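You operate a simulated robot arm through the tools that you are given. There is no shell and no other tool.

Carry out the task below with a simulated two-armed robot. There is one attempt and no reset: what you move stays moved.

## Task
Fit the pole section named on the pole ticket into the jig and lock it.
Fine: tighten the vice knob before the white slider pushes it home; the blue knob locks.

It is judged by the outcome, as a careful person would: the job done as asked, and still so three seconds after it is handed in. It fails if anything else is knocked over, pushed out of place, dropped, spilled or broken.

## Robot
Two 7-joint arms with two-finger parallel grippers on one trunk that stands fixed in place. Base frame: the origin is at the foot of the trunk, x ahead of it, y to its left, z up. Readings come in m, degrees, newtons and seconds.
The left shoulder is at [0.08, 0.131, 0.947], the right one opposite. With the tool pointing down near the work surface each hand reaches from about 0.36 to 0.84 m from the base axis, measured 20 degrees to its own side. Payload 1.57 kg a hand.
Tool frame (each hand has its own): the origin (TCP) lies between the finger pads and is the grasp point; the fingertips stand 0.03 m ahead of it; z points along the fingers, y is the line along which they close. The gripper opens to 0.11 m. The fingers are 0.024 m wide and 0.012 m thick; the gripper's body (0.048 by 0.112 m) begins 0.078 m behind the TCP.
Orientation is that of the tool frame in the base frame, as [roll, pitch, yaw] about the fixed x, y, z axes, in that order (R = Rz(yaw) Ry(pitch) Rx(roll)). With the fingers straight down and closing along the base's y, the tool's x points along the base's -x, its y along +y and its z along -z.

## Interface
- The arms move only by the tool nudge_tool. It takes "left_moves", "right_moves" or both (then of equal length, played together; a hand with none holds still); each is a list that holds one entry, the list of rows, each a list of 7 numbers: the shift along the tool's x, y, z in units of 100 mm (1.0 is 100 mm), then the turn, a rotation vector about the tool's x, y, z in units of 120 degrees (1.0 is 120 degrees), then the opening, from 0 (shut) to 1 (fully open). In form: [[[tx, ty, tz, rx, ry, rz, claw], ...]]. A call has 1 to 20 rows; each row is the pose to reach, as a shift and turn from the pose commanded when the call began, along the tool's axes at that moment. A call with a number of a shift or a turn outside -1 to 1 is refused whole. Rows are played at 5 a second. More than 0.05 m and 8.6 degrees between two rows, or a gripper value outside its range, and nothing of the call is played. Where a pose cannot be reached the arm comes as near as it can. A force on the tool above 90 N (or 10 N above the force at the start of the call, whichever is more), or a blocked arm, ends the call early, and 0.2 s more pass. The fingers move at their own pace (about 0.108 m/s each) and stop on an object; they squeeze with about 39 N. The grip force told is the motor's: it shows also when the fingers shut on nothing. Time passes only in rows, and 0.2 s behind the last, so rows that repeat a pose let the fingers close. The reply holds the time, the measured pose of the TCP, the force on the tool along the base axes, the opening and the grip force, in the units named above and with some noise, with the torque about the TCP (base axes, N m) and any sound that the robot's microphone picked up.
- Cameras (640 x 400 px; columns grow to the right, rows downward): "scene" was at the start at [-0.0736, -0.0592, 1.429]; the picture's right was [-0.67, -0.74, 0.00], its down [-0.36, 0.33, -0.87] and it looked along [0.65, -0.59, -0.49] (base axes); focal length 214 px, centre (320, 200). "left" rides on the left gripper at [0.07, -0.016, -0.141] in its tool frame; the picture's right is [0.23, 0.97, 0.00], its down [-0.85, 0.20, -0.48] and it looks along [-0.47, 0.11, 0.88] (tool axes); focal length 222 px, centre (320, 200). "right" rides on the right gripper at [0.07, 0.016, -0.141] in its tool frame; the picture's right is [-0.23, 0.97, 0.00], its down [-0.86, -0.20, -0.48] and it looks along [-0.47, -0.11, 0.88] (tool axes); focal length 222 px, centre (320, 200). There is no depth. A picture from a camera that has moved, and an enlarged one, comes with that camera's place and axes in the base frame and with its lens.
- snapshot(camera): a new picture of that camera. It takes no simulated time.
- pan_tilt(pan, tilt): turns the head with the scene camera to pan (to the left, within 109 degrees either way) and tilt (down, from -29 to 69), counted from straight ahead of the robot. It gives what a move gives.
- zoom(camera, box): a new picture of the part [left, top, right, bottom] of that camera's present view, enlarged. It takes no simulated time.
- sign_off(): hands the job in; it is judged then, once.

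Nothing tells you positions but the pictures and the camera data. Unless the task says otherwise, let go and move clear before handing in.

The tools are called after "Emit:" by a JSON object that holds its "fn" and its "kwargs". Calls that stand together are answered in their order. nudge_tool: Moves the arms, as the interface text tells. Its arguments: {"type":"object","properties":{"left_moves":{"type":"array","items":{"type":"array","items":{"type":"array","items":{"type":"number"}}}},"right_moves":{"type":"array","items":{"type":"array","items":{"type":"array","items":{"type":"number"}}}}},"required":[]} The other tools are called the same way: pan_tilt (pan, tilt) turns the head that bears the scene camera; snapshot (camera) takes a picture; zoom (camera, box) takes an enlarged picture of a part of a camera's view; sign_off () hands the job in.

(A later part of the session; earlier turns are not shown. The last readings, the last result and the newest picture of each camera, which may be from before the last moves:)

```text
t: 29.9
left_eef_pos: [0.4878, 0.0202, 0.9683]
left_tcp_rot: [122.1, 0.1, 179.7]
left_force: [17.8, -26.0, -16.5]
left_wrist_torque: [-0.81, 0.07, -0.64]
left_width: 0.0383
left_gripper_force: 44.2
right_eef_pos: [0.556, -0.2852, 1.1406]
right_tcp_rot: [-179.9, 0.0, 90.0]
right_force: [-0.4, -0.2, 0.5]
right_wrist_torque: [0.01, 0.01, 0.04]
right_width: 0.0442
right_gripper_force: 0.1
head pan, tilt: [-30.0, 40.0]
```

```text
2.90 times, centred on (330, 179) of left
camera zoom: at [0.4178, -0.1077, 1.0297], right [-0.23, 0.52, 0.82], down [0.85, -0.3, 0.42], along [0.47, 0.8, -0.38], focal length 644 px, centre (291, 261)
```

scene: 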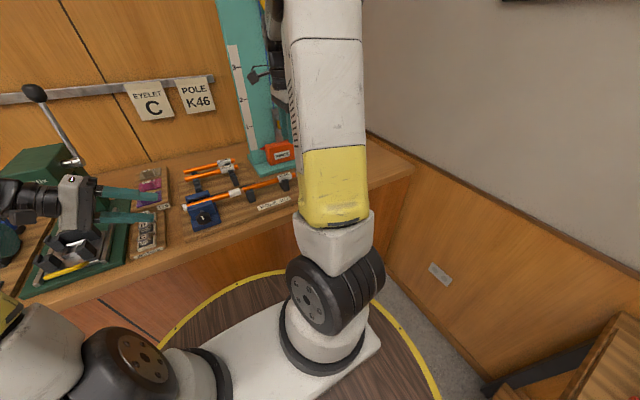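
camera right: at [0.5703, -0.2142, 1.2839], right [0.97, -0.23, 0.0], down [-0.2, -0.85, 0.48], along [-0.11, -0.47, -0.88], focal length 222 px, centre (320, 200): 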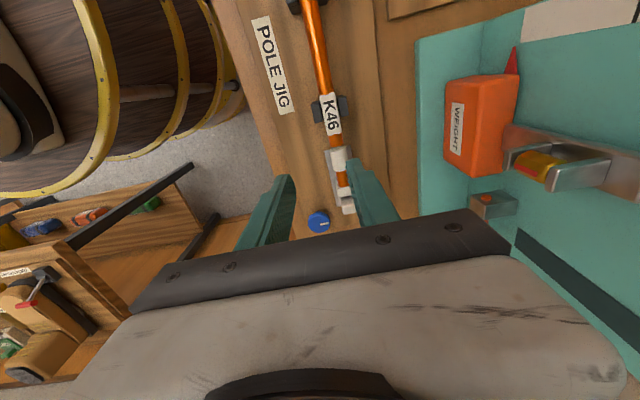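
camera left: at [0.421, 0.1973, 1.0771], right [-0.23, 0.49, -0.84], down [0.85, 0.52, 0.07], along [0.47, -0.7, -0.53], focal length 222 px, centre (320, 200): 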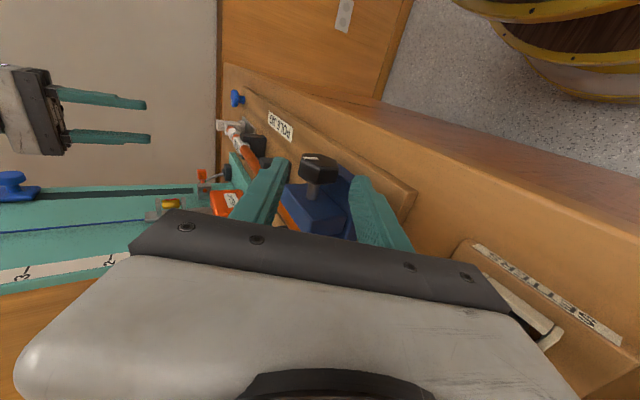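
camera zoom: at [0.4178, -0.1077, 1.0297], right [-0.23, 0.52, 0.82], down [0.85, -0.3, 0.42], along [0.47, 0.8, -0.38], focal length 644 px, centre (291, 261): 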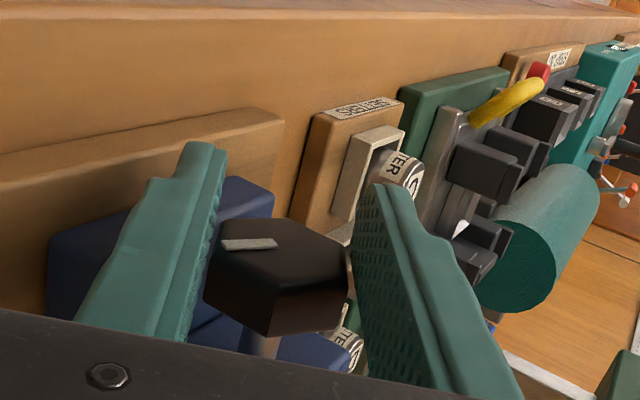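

The knob is now resisting and pads slip a bit. I'll release, back off, and inspect the jaws and pointer.

Emit:
{"fn": "nudge_tool", "kwargs": {"left_moves": [[[0, -0.02, 0, 0, 0, 0, 0.5], [0, -0.02, -0.1, 0, 0, 0, 0.5], [0, -0.02, -0.5, 0, 0, 0, 0.5], [0, -0.02, -0.9, 0, 0, 0, 0.5]]]}}

Emit:
{"fn": "nudge_tool", "kwargs": {"left_moves": [[[0, 0.1, -0.1, 0.0667, 0, 0, 0.5], [0, 0.2, -0.2, 0.1333, 0, 0, 0.5], [0, 0.3, -0.3, 0.2, 0, 0, 0.5], [0, 0.4, -0.4, 0.2667, 0, 0, 0.5], [0, 0.5, -0.4, 0.3333, 0, 0, 0.5], [0, 0.6, -0.4, 0.4, 0, 0, 0.5], [0, 0.7, -0.4, 0.4667, 0, 0, 0.5], [0, 0.8, -0.4, 0.5, 0, 0, 0.5]]]}}

Emit:
{"fn": "snapshot", "kwargs": {"camera": "scene"}}

Emit:
{"fn": "snapshot", "kwargs": {"camera": "left"}}

```text
t: 30.9
left_eef_pos: [0.4861, -0.0536, 1.0158]
left_tcp_rot: [121.8, -0.2, -180.0]
left_force: [-0.1, -0.2, -0.7]
left_wrist_torque: [0.02, -0.01, -0.04]
left_width: 0.0549
left_gripper_force: 0.0
right_eef_pos: [0.5543, -0.2865, 1.1432]
right_tcp_rot: [179.7, 0.2, 89.9]
right_force: [11.5, -14.4, 8.6]
right_wrist_torque: [0.15, 0.28, 0.3]
right_width: 0.0335
right_gripper_force: 0.0
head pan, tilt: [-30.0, 40.0]
```

```text
t: 32.7
left_eef_pos: [0.487, -0.0474, 1.1058]
left_tcp_rot: [-178.0, -0.1, -179.9]
left_force: [0.4, -0.7, 0.2]
left_wrist_torque: [0.01, 0.03, 0.01]
left_width: 0.0549
left_gripper_force: 0.2
right_eef_pos: [0.5539, -0.287, 1.1433]
right_tcp_rot: [-180.0, 0.0, 89.9]
right_force: [-0.3, -0.3, 0.8]
right_wrist_torque: [0.01, 0.01, 0.0]
right_width: 0.044
right_gripper_force: 0.1
head pan, tilt: [-30.0, 40.0]
```

```text
taken
```

scene: 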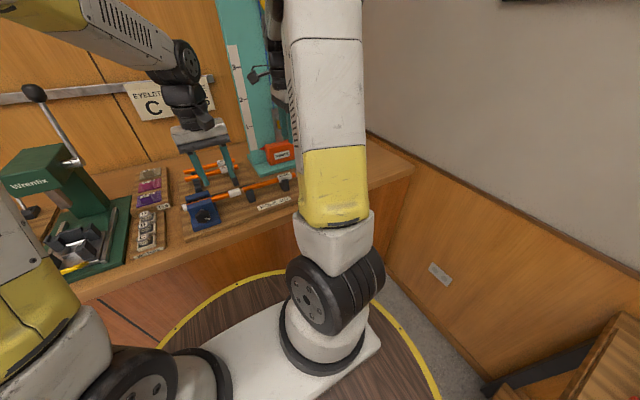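

```text
taken
camera left: at [0.4167, -0.0587, 1.2466], right [-0.23, 0.97, -0.03], down [0.85, 0.22, 0.47], along [0.47, 0.08, -0.88], focal length 222 px, centre (320, 200)
```

left: 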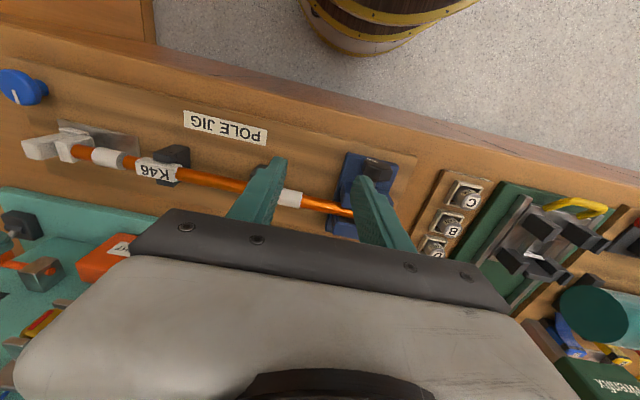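

The left wrist briefly brushed the right hand while backing off; nothing was held. I'll check that the jig and everything else is intact, and keep the hands apart.

Emit:
{"fn": "zoom", "kwargs": {"camera": "scene", "box": [170, 160, 298, 240]}}

Emit:
{"fn": "zoom", "kwargs": {"camera": "left", "box": [0, 50, 430, 260]}}

Emit:
{"fn": "zoom", "kwargs": {"camera": "right", "box": [230, 0, 430, 240]}}

```text
5.00 times, centred on (234, 200) of scene
camera zoom: at [-0.067, -0.0409, 1.4123], right [-0.5, -0.87, 0.0], down [-0.56, 0.32, -0.77], along [0.66, -0.38, -0.64], focal length 1072 px, centre (750, 200)
```

zoom: 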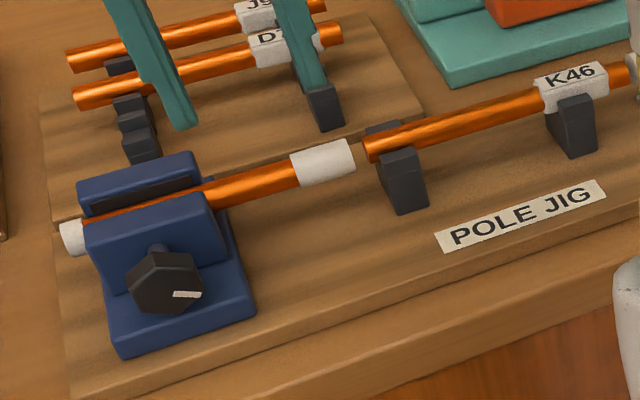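

```text
1.49 times, centred on (215, 155) of left
camera zoom: at [0.4167, -0.0587, 1.2466], right [-0.23, 0.97, -0.03], down [0.85, 0.22, 0.47], along [0.47, 0.08, -0.88], focal length 331 px, centre (476, 267)
```

zoom: 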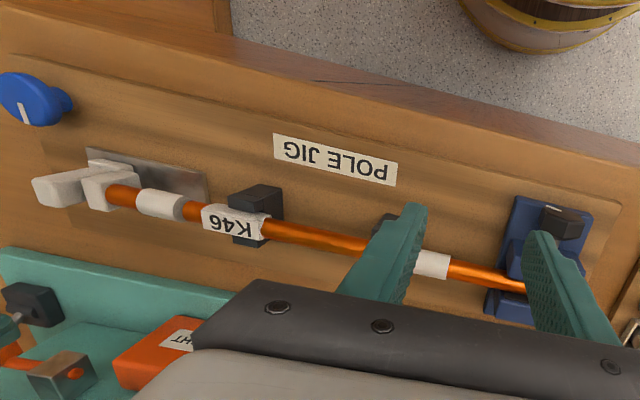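

```text
1.67 times, centred on (330, 120) of right
camera zoom: at [0.5704, -0.2144, 1.2835], right [0.97, -0.23, 0.0], down [-0.2, -0.86, 0.48], along [-0.11, -0.47, -0.88], focal length 370 px, centre (303, 333)
```

zoom: 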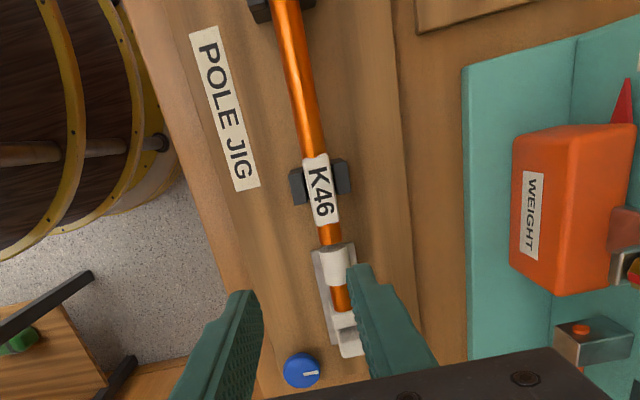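

Emit:
{"fn": "nudge_tool", "kwargs": {"left_moves": [[[-0.2, 0.3, 0, 0, 0, 0, 0.5], [-0.4, 0.6, 0, 0, 0, 0, 0.5], [-0.7, 1.0, 0, 0, 0, 0, 0.5]]]}}

Emit:
{"fn": "zoom", "kwargs": {"camera": "left", "box": [180, 20, 420, 170]}}

```text
t: 33.5
left_eef_pos: [0.5543, 0.0524, 1.1006]
left_tcp_rot: [-178.1, 0.2, 180.0]
left_force: [-0.1, -0.4, 0.1]
left_wrist_torque: [0.08, 0.02, 0.0]
left_width: 0.055
left_gripper_force: 0.1
right_eef_pos: [0.5543, -0.2865, 1.1428]
right_tcp_rot: [180.0, 0.0, 90.1]
right_force: [-0.7, -0.6, 0.2]
right_wrist_torque: [0.02, -0.04, -0.01]
right_width: 0.0438
right_gripper_force: 0.0
head pan, tilt: [-30.0, 40.0]
```

```text
2.67 times, centred on (300, 95) of left
camera zoom: at [0.4855, 0.0412, 1.2423], right [-0.23, 0.97, -0.03], down [0.85, 0.22, 0.47], along [0.47, 0.08, -0.88], focal length 592 px, centre (373, 480)
```

zoom: 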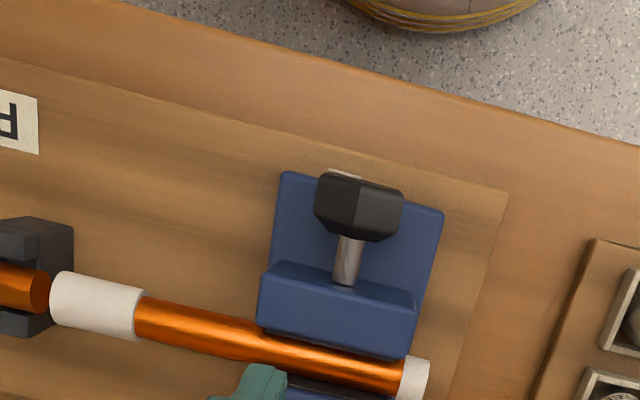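

Emit:
{"fn": "nudge_tool", "kwargs": {"left_moves": [[[-0.25, 0.1, 0, 0, 0, 0, 0.5], [-0.5, 0.2, 0, 0, 0, 0, 0.5]]]}}

Emit:
{"fn": "zoom", "kwargs": {"camera": "left", "box": [200, 20, 400, 145]}}

```text
t: 34.1
left_eef_pos: [0.605, 0.0721, 1.1001]
left_tcp_rot: [-178.1, 0.0, -179.9]
left_force: [0.4, -0.1, 0.1]
left_wrist_torque: [0.0, 0.0, 0.0]
left_width: 0.055
left_gripper_force: 0.0
right_eef_pos: [0.5532, -0.286, 1.1429]
right_tcp_rot: [-179.9, 0.0, 90.1]
right_force: [-0.1, 0.6, -0.2]
right_wrist_torque: [0.01, 0.01, 0.01]
right_width: 0.0439
right_gripper_force: 0.1
head pan, tilt: [-30.0, 40.0]
```

```text
3.20 times, centred on (300, 82) of left
camera zoom: at [0.5348, 0.0606, 1.2422], right [-0.23, 0.97, -0.03], down [0.85, 0.22, 0.47], along [0.47, 0.08, -0.88], focal length 711 px, centre (384, 576)
```

zoom: 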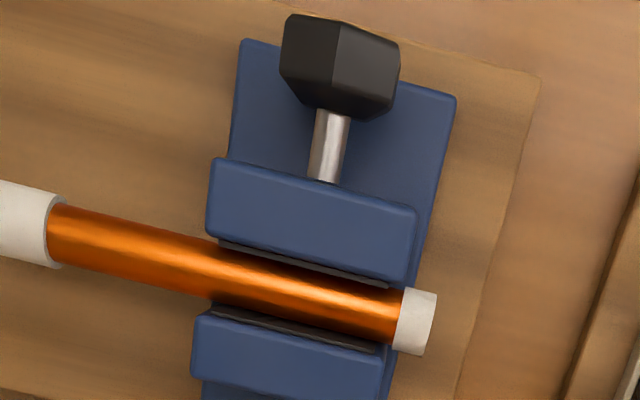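

The jaws now look closed on the pole. For certainty I'll regrip the knob straight from above (flats now aligned with the fingers) and try one more firm twist.

Emit:
{"fn": "nudge_tool", "kwargs": {"left_moves": [[[0.4, -0.15, 0, 0, 0, 0, 0.48], [0.8, -0.3, 0, 0, 0, 0, 0.48], [1.0, -0.41, 0.2, 0, 0, 0, 0.48]]], "right_moves": [[[-0.3, 0, -0.1, 0, 0, 0, 0.4], [-0.6, 0, -0.2, 0, 0, 0, 0.4], [-1.0, 0, -0.3, 0, 0, 0, 0.4]]]}}

Emit:
{"fn": "nudge_tool", "kwargs": {"left_moves": [[[0.17, 0, 0.1, 0, 0, 0, 0.48], [0.17, 0, 0.4, 0, 0, 0, 0.48], [0.17, 0, 0.7, 0, 0, 0, 0.48]]]}}

Emit:
{"fn": "zoom", "kwargs": {"camera": "left", "box": [220, 110, 440, 248]}}

Emit:
{"fn": "zoom", "kwargs": {"camera": "scene", "box": [150, 170, 250, 232]}}

```text
t: 34.9
left_eef_pos: [0.5046, 0.0316, 1.0807]
left_tcp_rot: [-178.0, 0.0, -180.0]
left_force: [0.3, 0.4, 0.2]
left_wrist_torque: [-0.01, 0.02, -0.04]
left_width: 0.0529
left_gripper_force: 0.0
right_eef_pos: [0.5558, -0.3821, 1.1721]
right_tcp_rot: [-179.9, -0.1, 90.0]
right_force: [0.7, 0.5, 1.1]
right_wrist_torque: [-0.05, 0.01, -0.01]
right_width: 0.0441
right_gripper_force: 0.1
head pan, tilt: [-30.0, 40.0]
```

```text
t: 35.7
left_eef_pos: [0.4867, 0.0284, 1.0126]
left_tcp_rot: [-178.1, 0.1, 180.0]
left_force: [-0.4, -0.8, -0.6]
left_wrist_torque: [-0.03, 0.01, 0.02]
left_width: 0.0528
left_gripper_force: 0.0
right_eef_pos: [0.5534, -0.3832, 1.1725]
right_tcp_rot: [-180.0, 0.0, 90.0]
right_force: [0.5, -0.4, 1.0]
right_wrist_torque: [0.02, -0.05, 0.04]
right_width: 0.044
right_gripper_force: 0.0
head pan, tilt: [-30.0, 40.0]
```

```text
2.90 times, centred on (330, 179) of left
camera zoom: at [0.4177, 0.0168, 1.154], right [-0.23, 0.97, -0.03], down [0.85, 0.22, 0.47], along [0.47, 0.08, -0.88], focal length 644 px, centre (291, 261)
```

zoom: 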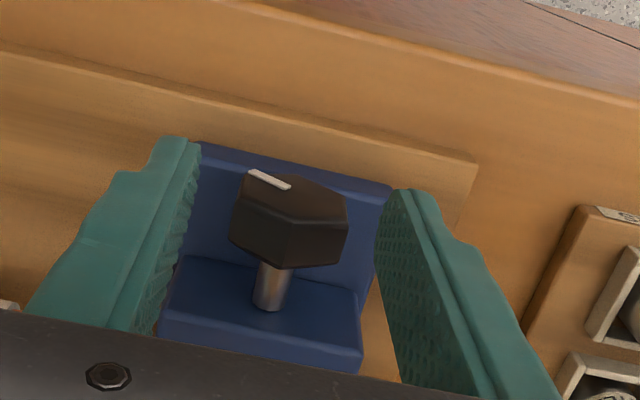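

```text
6.40 times, centred on (200, 201) of scene
camera zoom: at [-0.0673, -0.0406, 1.4123], right [-0.5, -0.87, 0.0], down [-0.56, 0.32, -0.77], along [0.66, -0.38, -0.64], focal length 1373 px, centre (1088, 194)
```

zoom: 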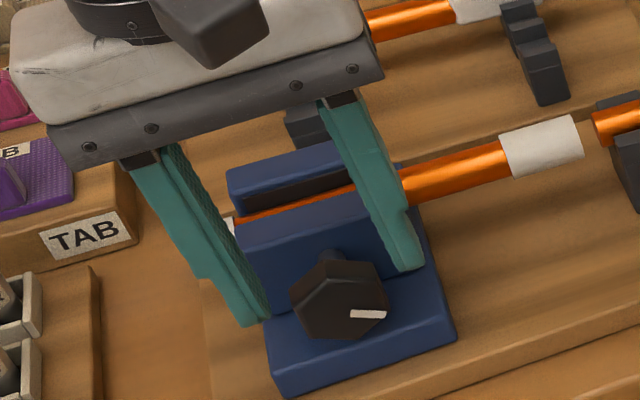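

Emit:
{"fn": "nudge_tool", "kwargs": {"left_moves": [[[0, 0.02, 0.2, 0, 0, 0, 0.48], [0, 0.02, 0.39, 0, 0, 0, 0.48], [0, 0.02, 0.39, 0, 0, 0, 0], [0, 0.02, 0.39, 0, 0, 0, 0], [0, 0.02, 0.39, 0, 0, 0, 0]]]}}

Emit:
{"fn": "zoom", "kwargs": {"camera": "scene", "box": [150, 170, 250, 232]}}

Emit:
{"fn": "zoom", "kwargs": {"camera": "left", "box": [220, 110, 440, 248]}}

```text
t: 36.9
left_eef_pos: [0.4891, 0.0307, 0.9728]
left_tcp_rot: [-178.2, 0.0, -179.8]
left_force: [-0.3, 8.5, -4.3]
left_wrist_torque: [0.11, -0.21, 0.37]
left_width: 0.0391
left_gripper_force: 45.0
right_eef_pos: [0.555, -0.3819, 1.1719]
right_tcp_rot: [-179.9, 0.0, 90.0]
right_force: [0.5, 0.2, 0.8]
right_wrist_torque: [0.04, 0.01, 0.01]
right_width: 0.0441
right_gripper_force: 0.1
head pan, tilt: [-30.0, 40.0]
```

```text
6.40 times, centred on (200, 201) of scene
camera zoom: at [-0.067, -0.0403, 1.4123], right [-0.5, -0.87, 0.0], down [-0.56, 0.32, -0.77], along [0.66, -0.38, -0.64], focal length 1373 px, centre (1088, 194)
```

zoom: 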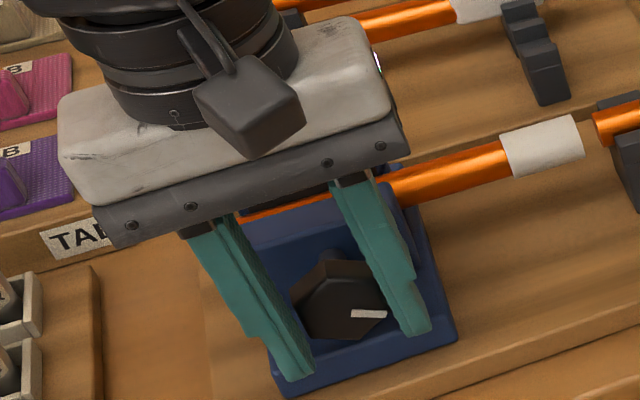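

```text
2.90 times, centred on (330, 179) of left
camera zoom: at [0.4197, 0.0186, 1.1148], right [-0.23, 0.97, -0.03], down [0.85, 0.22, 0.47], along [0.47, 0.08, -0.88], focal length 644 px, centre (291, 261)
```

zoom: 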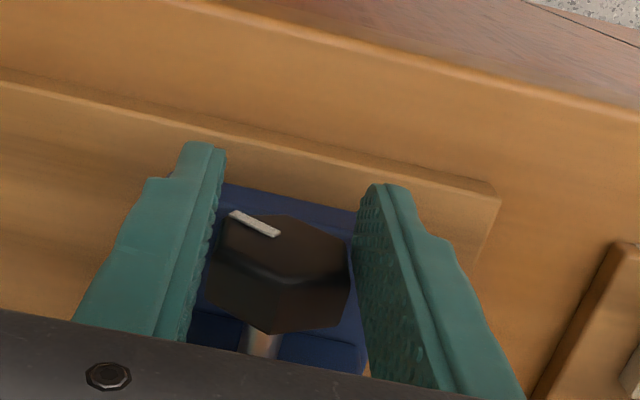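

Good grip (0.039 m). Twisting further clockwise about the knob axis, in 8° rows.

Emit:
{"fn": "nudge_tool", "kwargs": {"left_moves": [[[0, -0.0139, 0.001, -0.0667, 0, 0, 0], [0, -0.0276, 0.0039, -0.1333, 0, 0, 0], [0, -0.0407, 0.0086, -0.2, 0, 0, 0]]]}}

Emit:
{"fn": "zoom", "kwargs": {"camera": "scene", "box": [150, 170, 250, 232]}}

Emit:
{"fn": "zoom", "kwargs": {"camera": "left", "box": [220, 110, 440, 248]}}

```text
t: 37.7
left_eef_pos: [0.4878, 0.0268, 0.9736]
left_tcp_rot: [157.7, -0.2, -179.9]
left_force: [-11.2, 10.0, -7.4]
left_wrist_torque: [-0.63, 0.54, 0.16]
left_width: 0.0385
left_gripper_force: 44.0
right_eef_pos: [0.5554, -0.3828, 1.1722]
right_tcp_rot: [-180.0, 0.1, 90.0]
right_force: [-0.6, -0.4, -0.6]
right_wrist_torque: [0.05, 0.0, -0.03]
right_width: 0.0438
right_gripper_force: 0.0
head pan, tilt: [-30.0, 40.0]
```

```text
6.40 times, centred on (200, 201) of scene
camera zoom: at [-0.0675, -0.04, 1.4123], right [-0.5, -0.87, 0.0], down [-0.56, 0.32, -0.77], along [0.66, -0.38, -0.64], focal length 1373 px, centre (1088, 194)
```

zoom: 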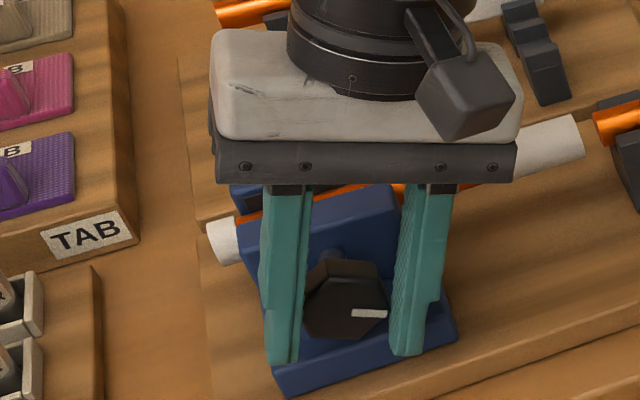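

```text
2.90 times, centred on (330, 179) of left
camera zoom: at [0.4189, -0.0429, 1.0974], right [-0.23, 0.9, 0.37], down [0.86, 0.01, 0.52], along [0.46, 0.43, -0.77], focal length 644 px, centre (291, 261)
```

zoom: 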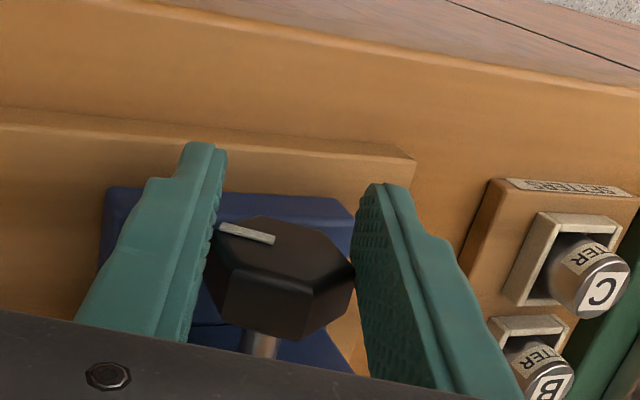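

The hand turned 24° but the knob didn't move further: it's at its tight end. I release, back off, and take the left hand clear.

Emit:
{"fn": "nudge_tool", "kwargs": {"left_moves": [[[0, 0, 0, 0, 0, 0, 0.5], [0, 0, 0, 0, 0, 0, 0.5], [0, 0, -0.3, 0, 0, 0, 0.5], [0, 0, -0.7, 0, 0, 0, 0.5], [0, 0, -1.0, 0, 0, 0, 0.5]]]}}

Emit:
{"fn": "nudge_tool", "kwargs": {"left_moves": [[[0, 0.25, -0.1, 0.0667, 0, 0, 0.5], [0, 0.5, -0.2, 0.1333, 0, 0, 0.5], [0, 0.75, -0.3, 0.18, 0, 0, 0.5], [0, 1.0, -0.4, 0.18, 0, 0, 0.5]]]}}

Emit:
{"fn": "snapshot", "kwargs": {"camera": "scene"}}

Emit:
{"fn": "snapshot", "kwargs": {"camera": "right"}}

```text
t: 38.9
left_eef_pos: [0.4872, -0.0128, 1.0654]
left_tcp_rot: [158.0, 0.0, -179.9]
left_force: [0.4, -0.7, -0.1]
left_wrist_torque: [0.01, 0.0, 0.03]
left_width: 0.0551
left_gripper_force: 0.1
right_eef_pos: [0.555, -0.3828, 1.1715]
right_tcp_rot: [180.0, 0.0, 90.0]
right_force: [0.7, 0.0, 0.7]
right_wrist_torque: [0.01, 0.03, 0.01]
right_width: 0.0439
right_gripper_force: 0.0
head pan, tilt: [-30.0, 40.0]
```

```text
t: 39.9
left_eef_pos: [0.4884, 0.0649, 1.141]
left_tcp_rot: [179.6, 0.0, 180.0]
left_force: [0.0, 0.4, -0.5]
left_wrist_torque: [-0.01, 0.02, 0.0]
left_width: 0.0551
left_gripper_force: 0.1
right_eef_pos: [0.5542, -0.3836, 1.1715]
right_tcp_rot: [179.9, 0.0, 89.9]
right_force: [0.5, -0.4, 0.5]
right_wrist_torque: [0.03, -0.01, -0.01]
right_width: 0.0439
right_gripper_force: 0.0
head pan, tilt: [-30.0, 40.0]
```

```text
taken
```

scene: 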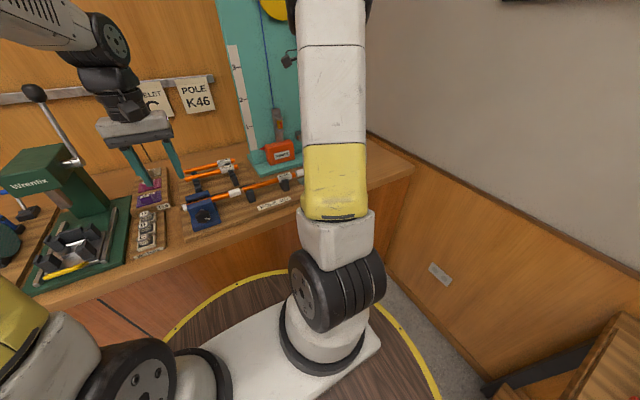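

```text
taken
camera right: at [0.5707, -0.3117, 1.3131], right [0.97, -0.23, 0.0], down [-0.2, -0.86, 0.48], along [-0.11, -0.47, -0.88], focal length 222 px, centre (320, 200)
```

right: 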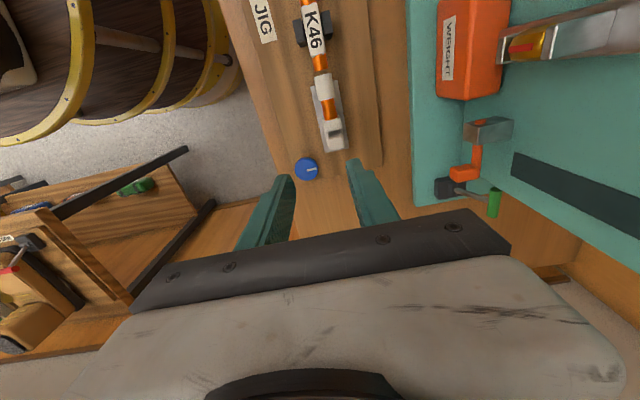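

Now the slider: I locate its post and rail from the right camera.

Emit:
{"fn": "zoom", "kwargs": {"camera": "right", "box": [260, 60, 388, 190]}}

Emit:
{"fn": "zoom", "kwargs": {"camera": "right", "box": [294, 64, 366, 164]}}

Emit:
{"fn": "zoom", "kwargs": {"camera": "scene", "box": [176, 185, 240, 235]}}

```text
3.08 times, centred on (324, 125) of right
camera zoom: at [0.5707, -0.3117, 1.3131], right [0.97, -0.23, 0.0], down [-0.2, -0.86, 0.48], along [-0.11, -0.47, -0.88], focal length 684 px, centre (308, 431)
```

zoom: 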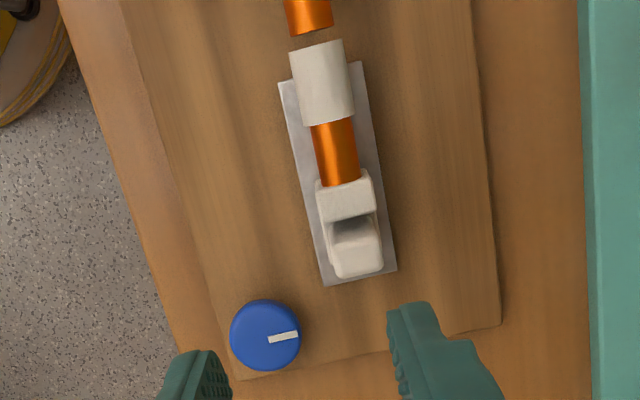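

```text
4.00 times, centred on (330, 114) of right
camera zoom: at [0.5707, -0.3117, 1.3131], right [0.97, -0.23, 0.0], down [-0.2, -0.86, 0.48], along [-0.11, -0.47, -0.88], focal length 888 px, centre (280, 544)
```

zoom: 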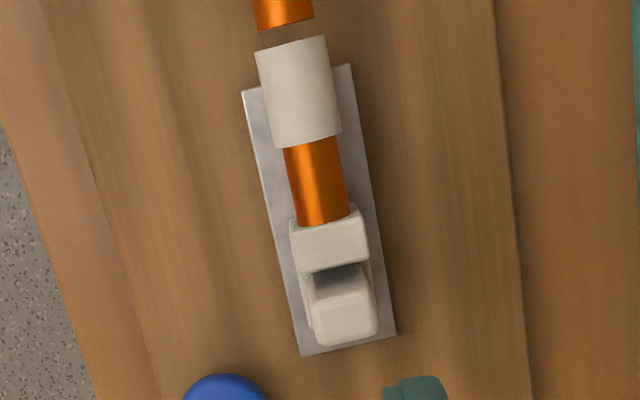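

```text
8.00 times, centred on (208, 210) of scene
camera zoom: at [-0.0671, -0.0408, 1.4123], right [-0.5, -0.87, 0.0], down [-0.56, 0.32, -0.77], along [0.66, -0.38, -0.64], focal length 1716 px, centre (1216, 120)
```

zoom: 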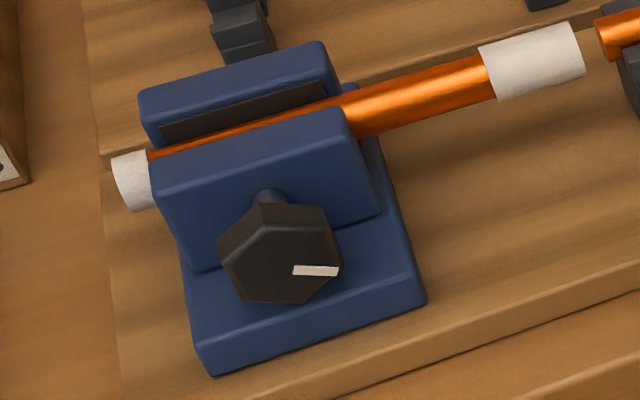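

The post top is at about (0.576, −0.399, 0.989), its rear face at y≈−0.409. I close the right fingers and lower them behind the post, clear of the blue knob.

Emit:
{"fn": "nudge_tool", "kwargs": {"right_moves": [[[-0.2, 0.1, 0, 0, 0, 0, 0], [-0.4, 0.2, 0.1, 0, 0, 0, 0], [-0.55, 0.212, 0.4, 0, 0, 0, 0], [-0.55, 0.212, 0.7, 0, 0, 0, 0], [-0.55, 0.212, 1.0, 0, 0, 0, 0]]]}}

Emit:
{"fn": "snapshot", "kwargs": {"camera": "right"}}

Emit:
{"fn": "snapshot", "kwargs": {"camera": "left"}}

```text
t: 41.1
left_eef_pos: [0.4891, 0.0643, 1.142]
left_tcp_rot: [179.6, 0.0, -180.0]
left_force: [0.5, -0.3, 0.1]
left_wrist_torque: [0.0, -0.02, 0.03]
left_width: 0.0548
left_gripper_force: 0.1
right_eef_pos: [0.5772, -0.4394, 1.0716]
right_tcp_rot: [-180.0, 0.0, 89.9]
right_force: [-0.8, 0.5, -0.2]
right_wrist_torque: [0.02, -0.04, 0.03]
right_width: 0.0002
right_gripper_force: 20.8
head pan, tilt: [-30.0, 40.0]
```

```text
taken
camera right: at [0.5947, -0.3682, 1.2115], right [0.97, -0.23, 0.0], down [-0.2, -0.85, 0.48], along [-0.11, -0.47, -0.88], focal length 222 px, centre (320, 200)
```

right: 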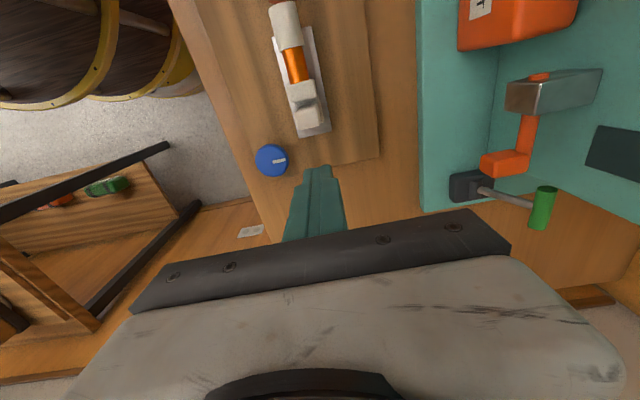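

```text
taken
camera left: at [0.4192, 0.0472, 1.2819], right [-0.23, 0.97, 0.01], down [0.85, 0.2, 0.48], along [0.47, 0.12, -0.88], focal length 222 px, centre (320, 200)
```

left: 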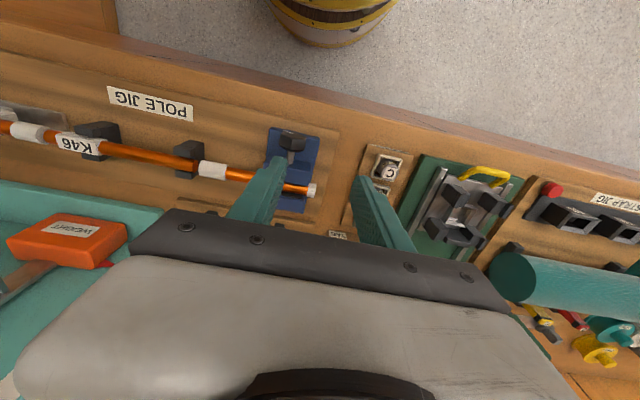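

Emit:
{"fn": "nudge_tool", "kwargs": {"right_moves": [[[0, 0, 0.4, 0, 0, 0, 0], [0, 0, 0.8, 0, 0, 0, 0], [0, 0, 0.97, 0, 0, 0, 0]]]}}

Emit:
{"fn": "snapshot", "kwargs": {"camera": "right"}}

Emit:
{"fn": "pan_tilt", "kwargs": {"pan": -45, "tilt": 35}}

Emit:
{"fn": "snapshot", "kwargs": {"camera": "scene"}}

```text
t: 41.9
left_eef_pos: [0.4883, 0.065, 1.1405]
left_tcp_rot: [179.4, 0.0, 179.9]
left_force: [0.0, 0.6, -0.2]
left_wrist_torque: [0.0, 0.01, 0.01]
left_width: 0.0551
left_gripper_force: 0.0
right_eef_pos: [0.5758, -0.4399, 0.9732]
right_tcp_rot: [180.0, 0.0, 90.0]
right_force: [0.3, 0.6, 0.4]
right_wrist_torque: [0.0, 0.0, 0.04]
right_width: 0.0001
right_gripper_force: 21.5
head pan, tilt: [-30.0, 40.0]
```

```text
taken
camera right: at [0.5926, -0.3689, 1.1147], right [0.97, -0.23, 0.0], down [-0.2, -0.85, 0.48], along [-0.11, -0.47, -0.88], focal length 222 px, centre (320, 200)
```

right: 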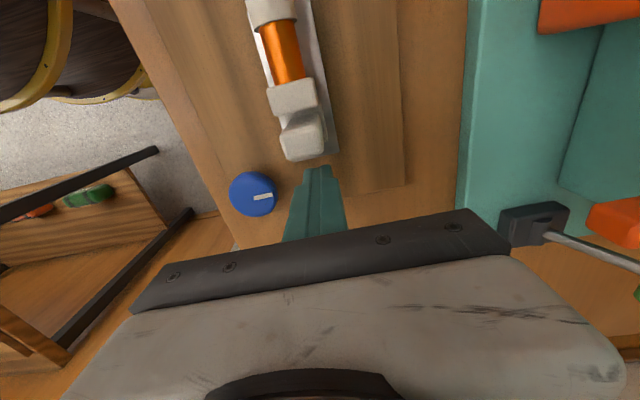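

```text
t: 42.7
left_eef_pos: [0.4884, 0.0654, 1.1412]
left_tcp_rot: [179.5, -0.1, 179.9]
left_force: [0.5, -0.5, -0.4]
left_wrist_torque: [0.01, 0.04, 0.02]
left_width: 0.0553
left_gripper_force: 0.1
right_eef_pos: [0.5762, -0.4398, 0.9749]
right_tcp_rot: [-180.0, 0.0, 90.0]
right_force: [0.2, -0.8, 0.4]
right_wrist_torque: [-0.02, 0.0, 0.03]
right_width: 0.0001
right_gripper_force: 21.5
head pan, tilt: [-45.0, 35.0]
```

```text
taken
```

scene: 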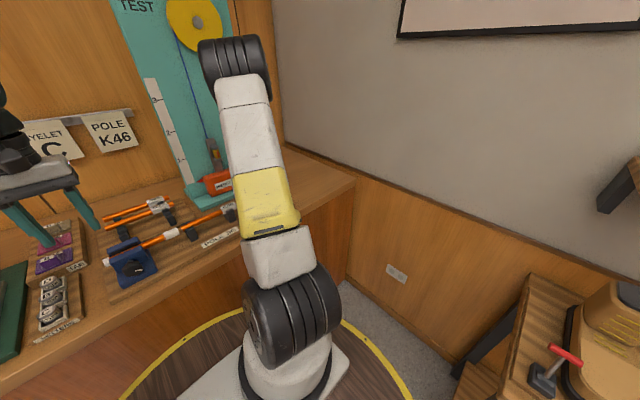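

I'll shift the left hand a bit so its camera can watch the whole joint while I push.

Emit:
{"fn": "nudge_tool", "kwargs": {"left_moves": [[[0, -0.3, -0.3, 0, 0, 0, 0.5], [0, -0.6, -0.6, 0, 0, 0, 0.5], [0, -1.0, -0.8, 0, 0, 0, 0.5]]]}}

Emit:
{"fn": "snapshot", "kwargs": {"camera": "left"}}

```text
t: 43.5
left_eef_pos: [0.4888, -0.0355, 1.2213]
left_tcp_rot: [179.6, 0.1, -179.9]
left_force: [-0.5, -0.1, 0.7]
left_wrist_torque: [-0.05, -0.02, 0.0]
left_width: 0.0552
left_gripper_force: 0.0
right_eef_pos: [0.5758, -0.4397, 0.9742]
right_tcp_rot: [-180.0, 0.1, 90.0]
right_force: [0.3, 1.0, -0.1]
right_wrist_torque: [-0.04, -0.02, -0.01]
right_width: 0.0
right_gripper_force: 21.3
head pan, tilt: [-45.0, 35.0]
```

```text
taken
camera left: at [0.4192, -0.053, 1.3618], right [-0.23, 0.97, 0.01], down [0.85, 0.2, 0.48], along [0.47, 0.12, -0.88], focal length 222 px, centre (320, 200)
```

left: 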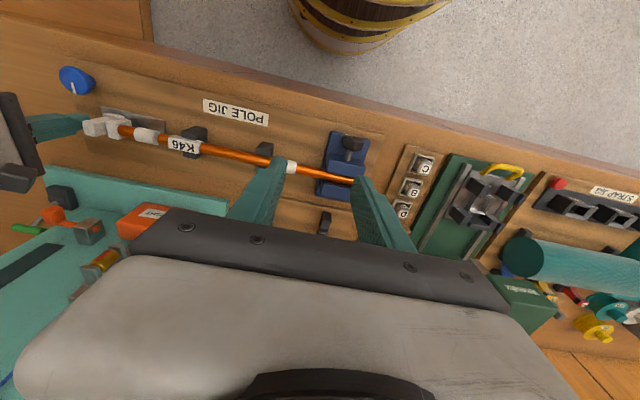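

Emit:
{"fn": "nudge_tool", "kwargs": {"right_moves": [[[0.08, 0, 0, 0, 0, 0, 0], [0.16, 0, 0, 0, 0, 0, 0], [0.22, 0, 0, 0, 0, 0, 0], [0.26, 0, 0, 0, 0, 0, 0]]]}}

Emit:
{"fn": "zoom", "kwargs": {"camera": "left", "box": [40, 80, 380, 220]}}

Emit:
{"fn": "zoom", "kwargs": {"camera": "right", "box": [200, 0, 400, 200]}}

```text
t: 44.5
left_eef_pos: [0.4886, -0.0354, 1.22]
left_tcp_rot: [179.5, 0.0, 179.9]
left_force: [0.4, 0.0, -0.1]
left_wrist_torque: [-0.03, 0.01, 0.04]
left_width: 0.0548
left_gripper_force: 0.0
right_eef_pos: [0.5753, -0.4157, 0.9727]
right_tcp_rot: [180.0, 0.0, 90.0]
right_force: [0.8, -1.9, 1.7]
right_wrist_torque: [0.03, 0.01, 0.04]
right_width: 0.0
right_gripper_force: 21.3
head pan, tilt: [-45.0, 35.0]
```

```text
1.88 times, centred on (210, 150) of left
camera zoom: at [0.4192, -0.0533, 1.3613], right [-0.23, 0.97, 0.01], down [0.85, 0.2, 0.48], along [0.47, 0.12, -0.88], focal length 418 px, centre (527, 294)
```

zoom: 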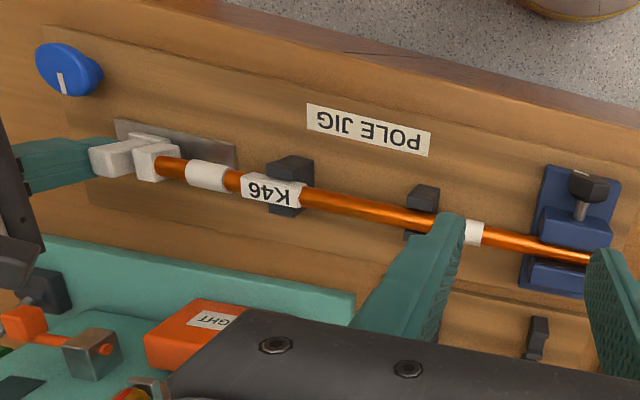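

```text
2.00 times, centred on (300, 100) of right
camera zoom: at [0.5923, -0.3433, 1.1146], right [0.97, -0.23, 0.0], down [-0.2, -0.85, 0.48], along [-0.11, -0.47, -0.88], focal length 444 px, centre (360, 400)
```

zoom: 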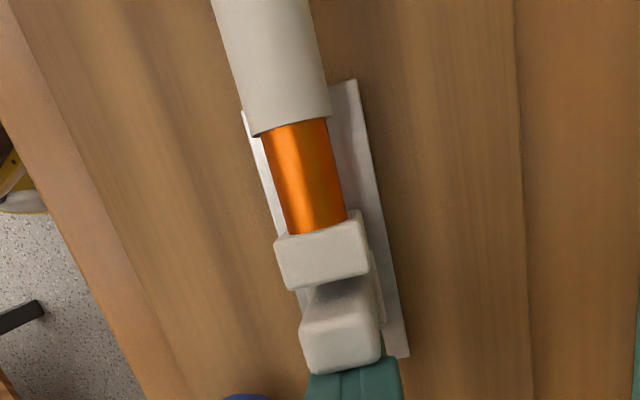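

Emit:
{"fn": "nudge_tool", "kwargs": {"right_moves": [[[0.04, 0, 0, 0, 0, 0, 0], [0.08, 0, 0, 0, 0, 0, 0]]]}}

Emit:
{"fn": "zoom", "kwargs": {"camera": "left", "box": [40, 80, 380, 220]}}

Emit:
{"fn": "nudge_tool", "kwargs": {"right_moves": [[[0.04, 0, 0, 0, 0, 0, 0], [0.06, 0, 0, 0, 0, 0, 0]]]}}

Emit:
{"fn": "zoom", "kwargs": {"camera": "left", "box": [40, 80, 380, 220]}}

```text
t: 45.1
left_eef_pos: [0.4887, -0.0357, 1.2205]
left_tcp_rot: [179.4, 0.0, -179.9]
left_force: [-0.8, 0.7, 0.1]
left_wrist_torque: [-0.01, -0.01, 0.01]
left_width: 0.055
left_gripper_force: 0.2
right_eef_pos: [0.577, -0.4056, 0.9744]
right_tcp_rot: [180.0, -0.1, 90.0]
right_force: [-1.1, -1.0, -0.6]
right_wrist_torque: [0.03, 0.0, -0.02]
right_width: 0.0
right_gripper_force: 21.1
head pan, tilt: [-45.0, 35.0]
```

```text
1.88 times, centred on (210, 150) of left
camera zoom: at [0.4192, -0.0532, 1.3613], right [-0.23, 0.97, 0.01], down [0.85, 0.2, 0.48], along [0.47, 0.12, -0.88], focal length 418 px, centre (527, 294)
```

zoom: 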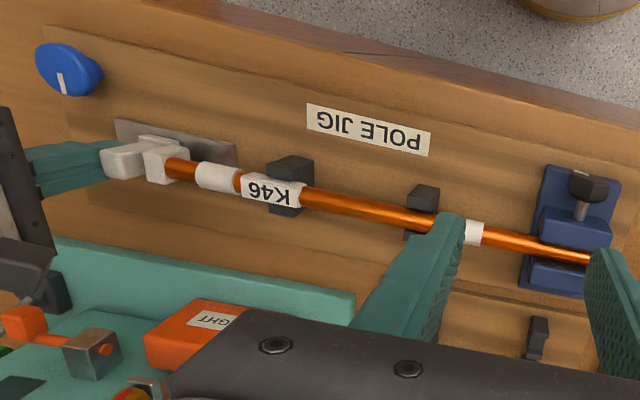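

```text
t: 45.7
left_eef_pos: [0.4883, -0.0352, 1.2203]
left_tcp_rot: [179.6, 0.1, 180.0]
left_force: [-0.4, 0.3, 0.4]
left_wrist_torque: [0.0, 0.01, 0.0]
left_width: 0.0548
left_gripper_force: 0.1
right_eef_pos: [0.5764, -0.4004, 0.9734]
right_tcp_rot: [-179.9, 0.1, 89.9]
right_force: [-0.4, -1.3, -0.2]
right_wrist_torque: [-0.01, -0.01, 0.01]
right_width: 0.0
right_gripper_force: 20.8
head pan, tilt: [-45.0, 35.0]
```

```text
1.88 times, centred on (210, 150) of left
camera zoom: at [0.4193, -0.0532, 1.3613], right [-0.23, 0.97, 0.01], down [0.85, 0.2, 0.48], along [0.47, 0.12, -0.88], focal length 418 px, centre (527, 294)
```

zoom: 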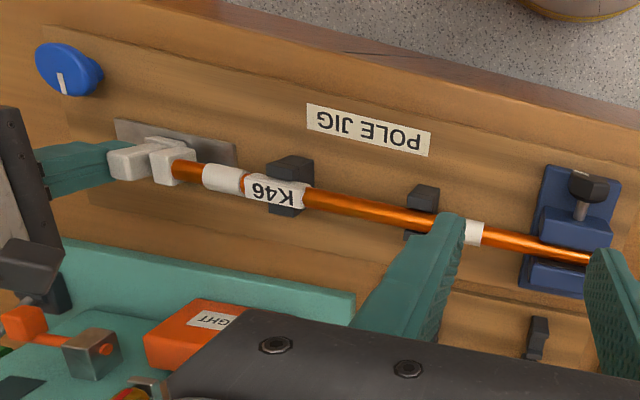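

The slider ferrule has sleeved onto K46's right end and K46 begins to move. I keep pushing and watch the vice joint.

Emit:
{"fn": "nudge_tool", "kwargs": {"left_moves": [[[0, -0.3, 0, 0, 0, 0, 0.5], [0, -0.6, 0, 0, 0, 0, 0.8]]], "right_moves": [[[0.03, 0, 0, 0, 0, 0, 0], [0.05, 0, 0, 0, 0, 0, 0]]]}}

Emit:
{"fn": "zoom", "kwargs": {"camera": "left", "box": [60, 80, 400, 220]}}

Emit:
{"fn": "zoom", "kwargs": {"camera": "right", "box": [200, 0, 400, 200]}}

```text
t: 46.3
left_eef_pos: [0.4885, -0.0973, 1.2198]
left_tcp_rot: [179.7, 0.0, -179.9]
left_force: [0.1, 0.4, 0.0]
left_wrist_torque: [-0.03, 0.01, 0.02]
left_width: 0.088
left_gripper_force: 0.1
right_eef_pos: [0.5772, -0.3955, 0.9736]
right_tcp_rot: [180.0, 0.1, 90.0]
right_force: [0.3, -0.2, -0.3]
right_wrist_torque: [-0.02, -0.01, -0.04]
right_width: 0.0
right_gripper_force: 21.3
head pan, tilt: [-45.0, 35.0]
```

```text
1.88 times, centred on (230, 150) of left
camera zoom: at [0.419, -0.1144, 1.3599], right [-0.23, 0.97, 0.01], down [0.85, 0.2, 0.48], along [0.47, 0.12, -0.88], focal length 418 px, centre (489, 294)
```

zoom: 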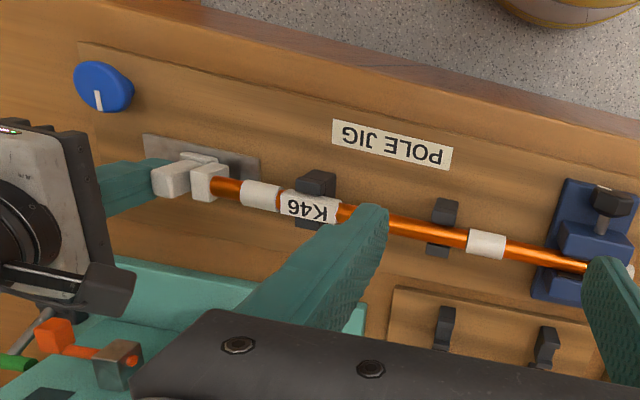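

```text
2.00 times, centred on (300, 100) of right
camera zoom: at [0.5929, -0.3234, 1.1152], right [0.97, -0.23, 0.0], down [-0.2, -0.85, 0.48], along [-0.11, -0.47, -0.88], focal length 444 px, centre (360, 400)
```

zoom: 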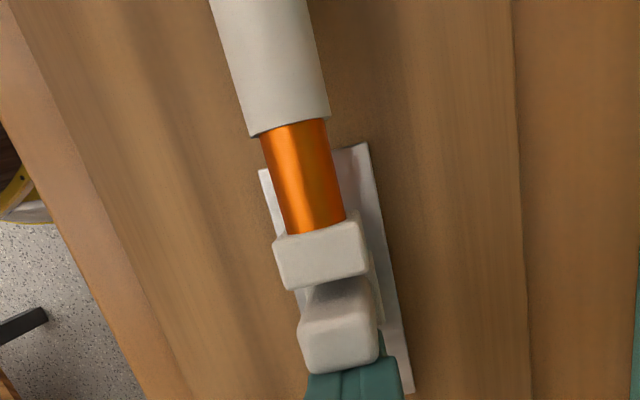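

Emit:
{"fn": "nudge_tool", "kwargs": {"right_moves": [[[0.03, 0, 0, 0, 0, 0, 0], [0.05, 0, 0, 0, 0, 0, 0]]]}}

Emit:
{"fn": "zoom", "kwargs": {"camera": "left", "box": [140, 150, 400, 260]}}

Emit:
{"fn": "nudge_tool", "kwargs": {"right_moves": [[[0.02, 0, 0, 0, 0, 0, 0], [0.03, 0, 0, 0, 0, 0, 0]]]}}

Emit:
{"fn": "zoom", "kwargs": {"camera": "left", "box": [140, 150, 400, 260]}}

```text
t: 46.9
left_eef_pos: [0.4878, -0.0972, 1.2186]
left_tcp_rot: [179.6, -0.1, 180.0]
left_force: [-0.3, 0.0, 0.6]
left_wrist_torque: [-0.02, 0.01, 0.01]
left_width: 0.088
left_gripper_force: 0.0
right_eef_pos: [0.5768, -0.3906, 0.9733]
right_tcp_rot: [179.9, 0.1, 90.0]
right_force: [-0.1, -1.3, 0.1]
right_wrist_torque: [0.01, 0.0, 0.02]
right_width: 0.0001
right_gripper_force: 21.4
head pan, tilt: [-45.0, 35.0]
```

```text
2.46 times, centred on (270, 205) of left
camera zoom: at [0.419, -0.1146, 1.3597], right [-0.23, 0.97, 0.01], down [0.85, 0.2, 0.48], along [0.47, 0.12, -0.88], focal length 547 px, centre (443, 188)
```

zoom: 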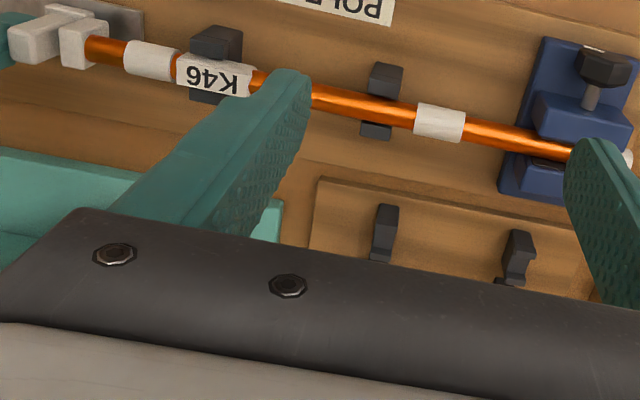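

```text
t: 47.5
left_eef_pos: [0.4885, -0.0973, 1.2187]
left_tcp_rot: [179.5, 0.0, 179.9]
left_force: [0.1, 0.3, 0.2]
left_wrist_torque: [0.02, 0.01, 0.01]
left_width: 0.088
left_gripper_force: 0.1
right_eef_pos: [0.5779, -0.3878, 0.974]
right_tcp_rot: [-179.9, 0.0, 90.0]
right_force: [0.6, -1.2, -0.7]
right_wrist_torque: [0.0, -0.01, 0.01]
right_width: 0.0
right_gripper_force: 21.3
head pan, tilt: [-45.0, 35.0]
```

```text
2.46 times, centred on (270, 205) of left
camera zoom: at [0.419, -0.1146, 1.3597], right [-0.23, 0.97, 0.01], down [0.85, 0.2, 0.48], along [0.47, 0.12, -0.88], focal length 547 px, centre (443, 188)
```

zoom: 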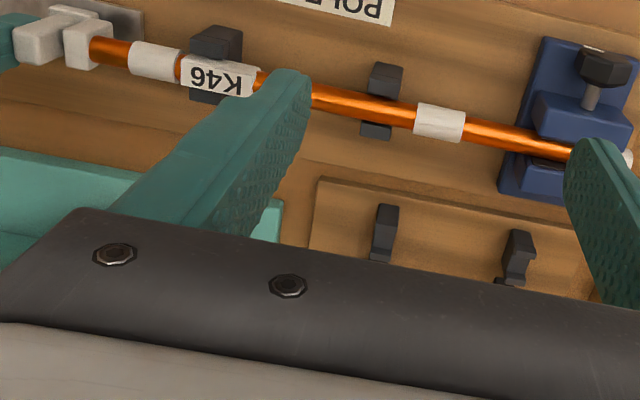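

K46's left end is entering the vice ferrule. I continue pushing until it reaches the stop.

Emit:
{"fn": "nudge_tool", "kwargs": {"right_moves": [[[0.02, 0, 0, 0, 0, 0, 0], [0.04, 0, 0, 0, 0, 0, 0]]]}}

Emit:
{"fn": "nudge_tool", "kwargs": {"right_moves": [[[0.02, 0, 0, 0, 0, 0, 0], [0.04, 0, 0, 0, 0, 0, 0]]]}}

Emit:
{"fn": "zoom", "kwargs": {"camera": "left", "box": [60, 80, 400, 220]}}

Emit:
{"fn": "zoom", "kwargs": {"camera": "right", "box": [200, 0, 400, 200]}}

```text
t: 48.1
left_eef_pos: [0.4897, -0.0967, 1.2197]
left_tcp_rot: [179.4, 0.0, 180.0]
left_force: [-0.6, 0.1, 0.1]
left_wrist_torque: [0.01, -0.02, -0.02]
left_width: 0.0881
left_gripper_force: 0.0
right_eef_pos: [0.5751, -0.3845, 0.9749]
right_tcp_rot: [179.9, 0.1, 90.0]
right_force: [3.0, -3.5, -0.6]
right_wrist_torque: [0.05, 0.02, 0.0]
right_width: 0.0
right_gripper_force: 21.7
head pan, tilt: [-45.0, 35.0]
```

```text
t: 48.7
left_eef_pos: [0.488, -0.0988, 1.2191]
left_tcp_rot: [179.5, 0.0, 179.9]
left_force: [0.4, 0.0, -0.1]
left_wrist_torque: [0.03, -0.01, -0.01]
left_width: 0.088
left_gripper_force: 0.1
right_eef_pos: [0.5747, -0.3825, 0.9742]
right_tcp_rot: [180.0, 0.2, 89.9]
right_force: [3.3, -23.5, -2.3]
right_wrist_torque: [0.24, 0.03, 0.13]
right_width: 0.0
right_gripper_force: 21.7
head pan, tilt: [-45.0, 35.0]
```

```text
1.88 times, centred on (230, 150) of left
camera zoom: at [0.4192, -0.116, 1.3596], right [-0.23, 0.97, 0.01], down [0.85, 0.2, 0.48], along [0.47, 0.12, -0.88], focal length 418 px, centre (489, 294)
```

zoom: 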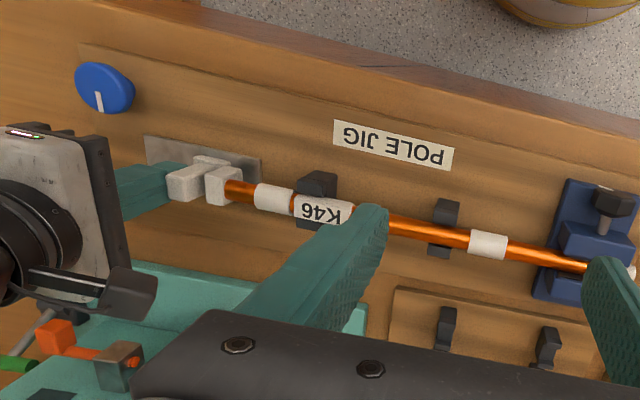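

```text
2.00 times, centred on (300, 100) of right
camera zoom: at [0.5924, -0.3116, 1.1151], right [0.97, -0.23, 0.0], down [-0.2, -0.85, 0.48], along [-0.11, -0.47, -0.88], focal length 444 px, centre (360, 400)
```

zoom: 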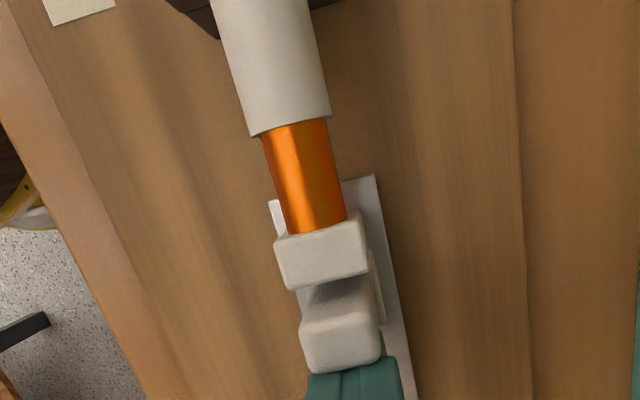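

Force jumped to ~24 N: it's reaching the stop. I press a little more to be sure it's fully home.

Emit:
{"fn": "nudge_tool", "kwargs": {"right_moves": [[[0.02, 0, 0, 0, 0, 0, 0], [0.03, 0, 0, 0, 0, 0, 0], [0.03, 0, 0, 0, 0, 0, 0]]]}}

Emit:
{"fn": "zoom", "kwargs": {"camera": "left", "box": [60, 80, 400, 220]}}

Emit:
{"fn": "zoom", "kwargs": {"camera": "left", "box": [270, 140, 420, 234]}}

```text
t: 49.5
left_eef_pos: [0.4889, -0.0979, 1.2183]
left_tcp_rot: [179.3, 0.0, -179.9]
left_force: [-0.5, 0.7, 0.0]
left_wrist_torque: [0.0, 0.0, -0.02]
left_width: 0.0882
left_gripper_force: 0.0
right_eef_pos: [0.5754, -0.3836, 0.974]
right_tcp_rot: [179.8, 0.6, 89.6]
right_force: [9.8, -51.2, 5.2]
right_wrist_torque: [0.69, 0.13, 0.23]
right_width: 0.0
right_gripper_force: 20.9
head pan, tilt: [-45.0, 35.0]
```

```text
1.88 times, centred on (230, 150) of left
camera zoom: at [0.4193, -0.1162, 1.3595], right [-0.23, 0.97, 0.01], down [0.85, 0.2, 0.48], along [0.47, 0.12, -0.88], focal length 418 px, centre (489, 294)
```

zoom: 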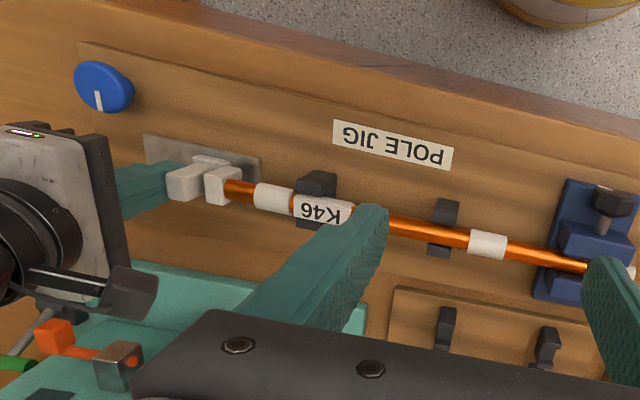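

```text
4.26 times, centred on (345, 187) of left
camera zoom: at [0.4193, -0.1162, 1.3595], right [-0.23, 0.97, 0.01], down [0.85, 0.2, 0.48], along [0.47, 0.12, -0.88], focal length 945 px, centre (214, 255)
```

zoom: 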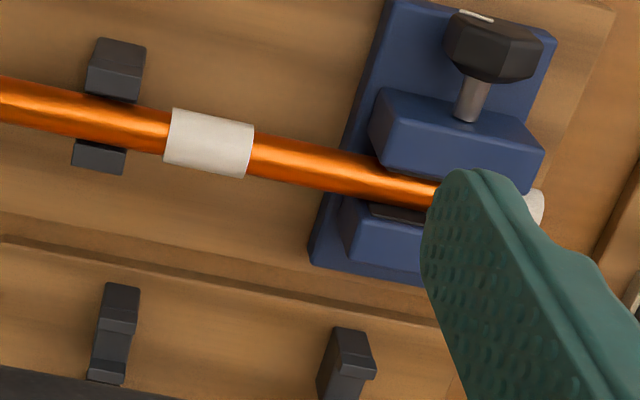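

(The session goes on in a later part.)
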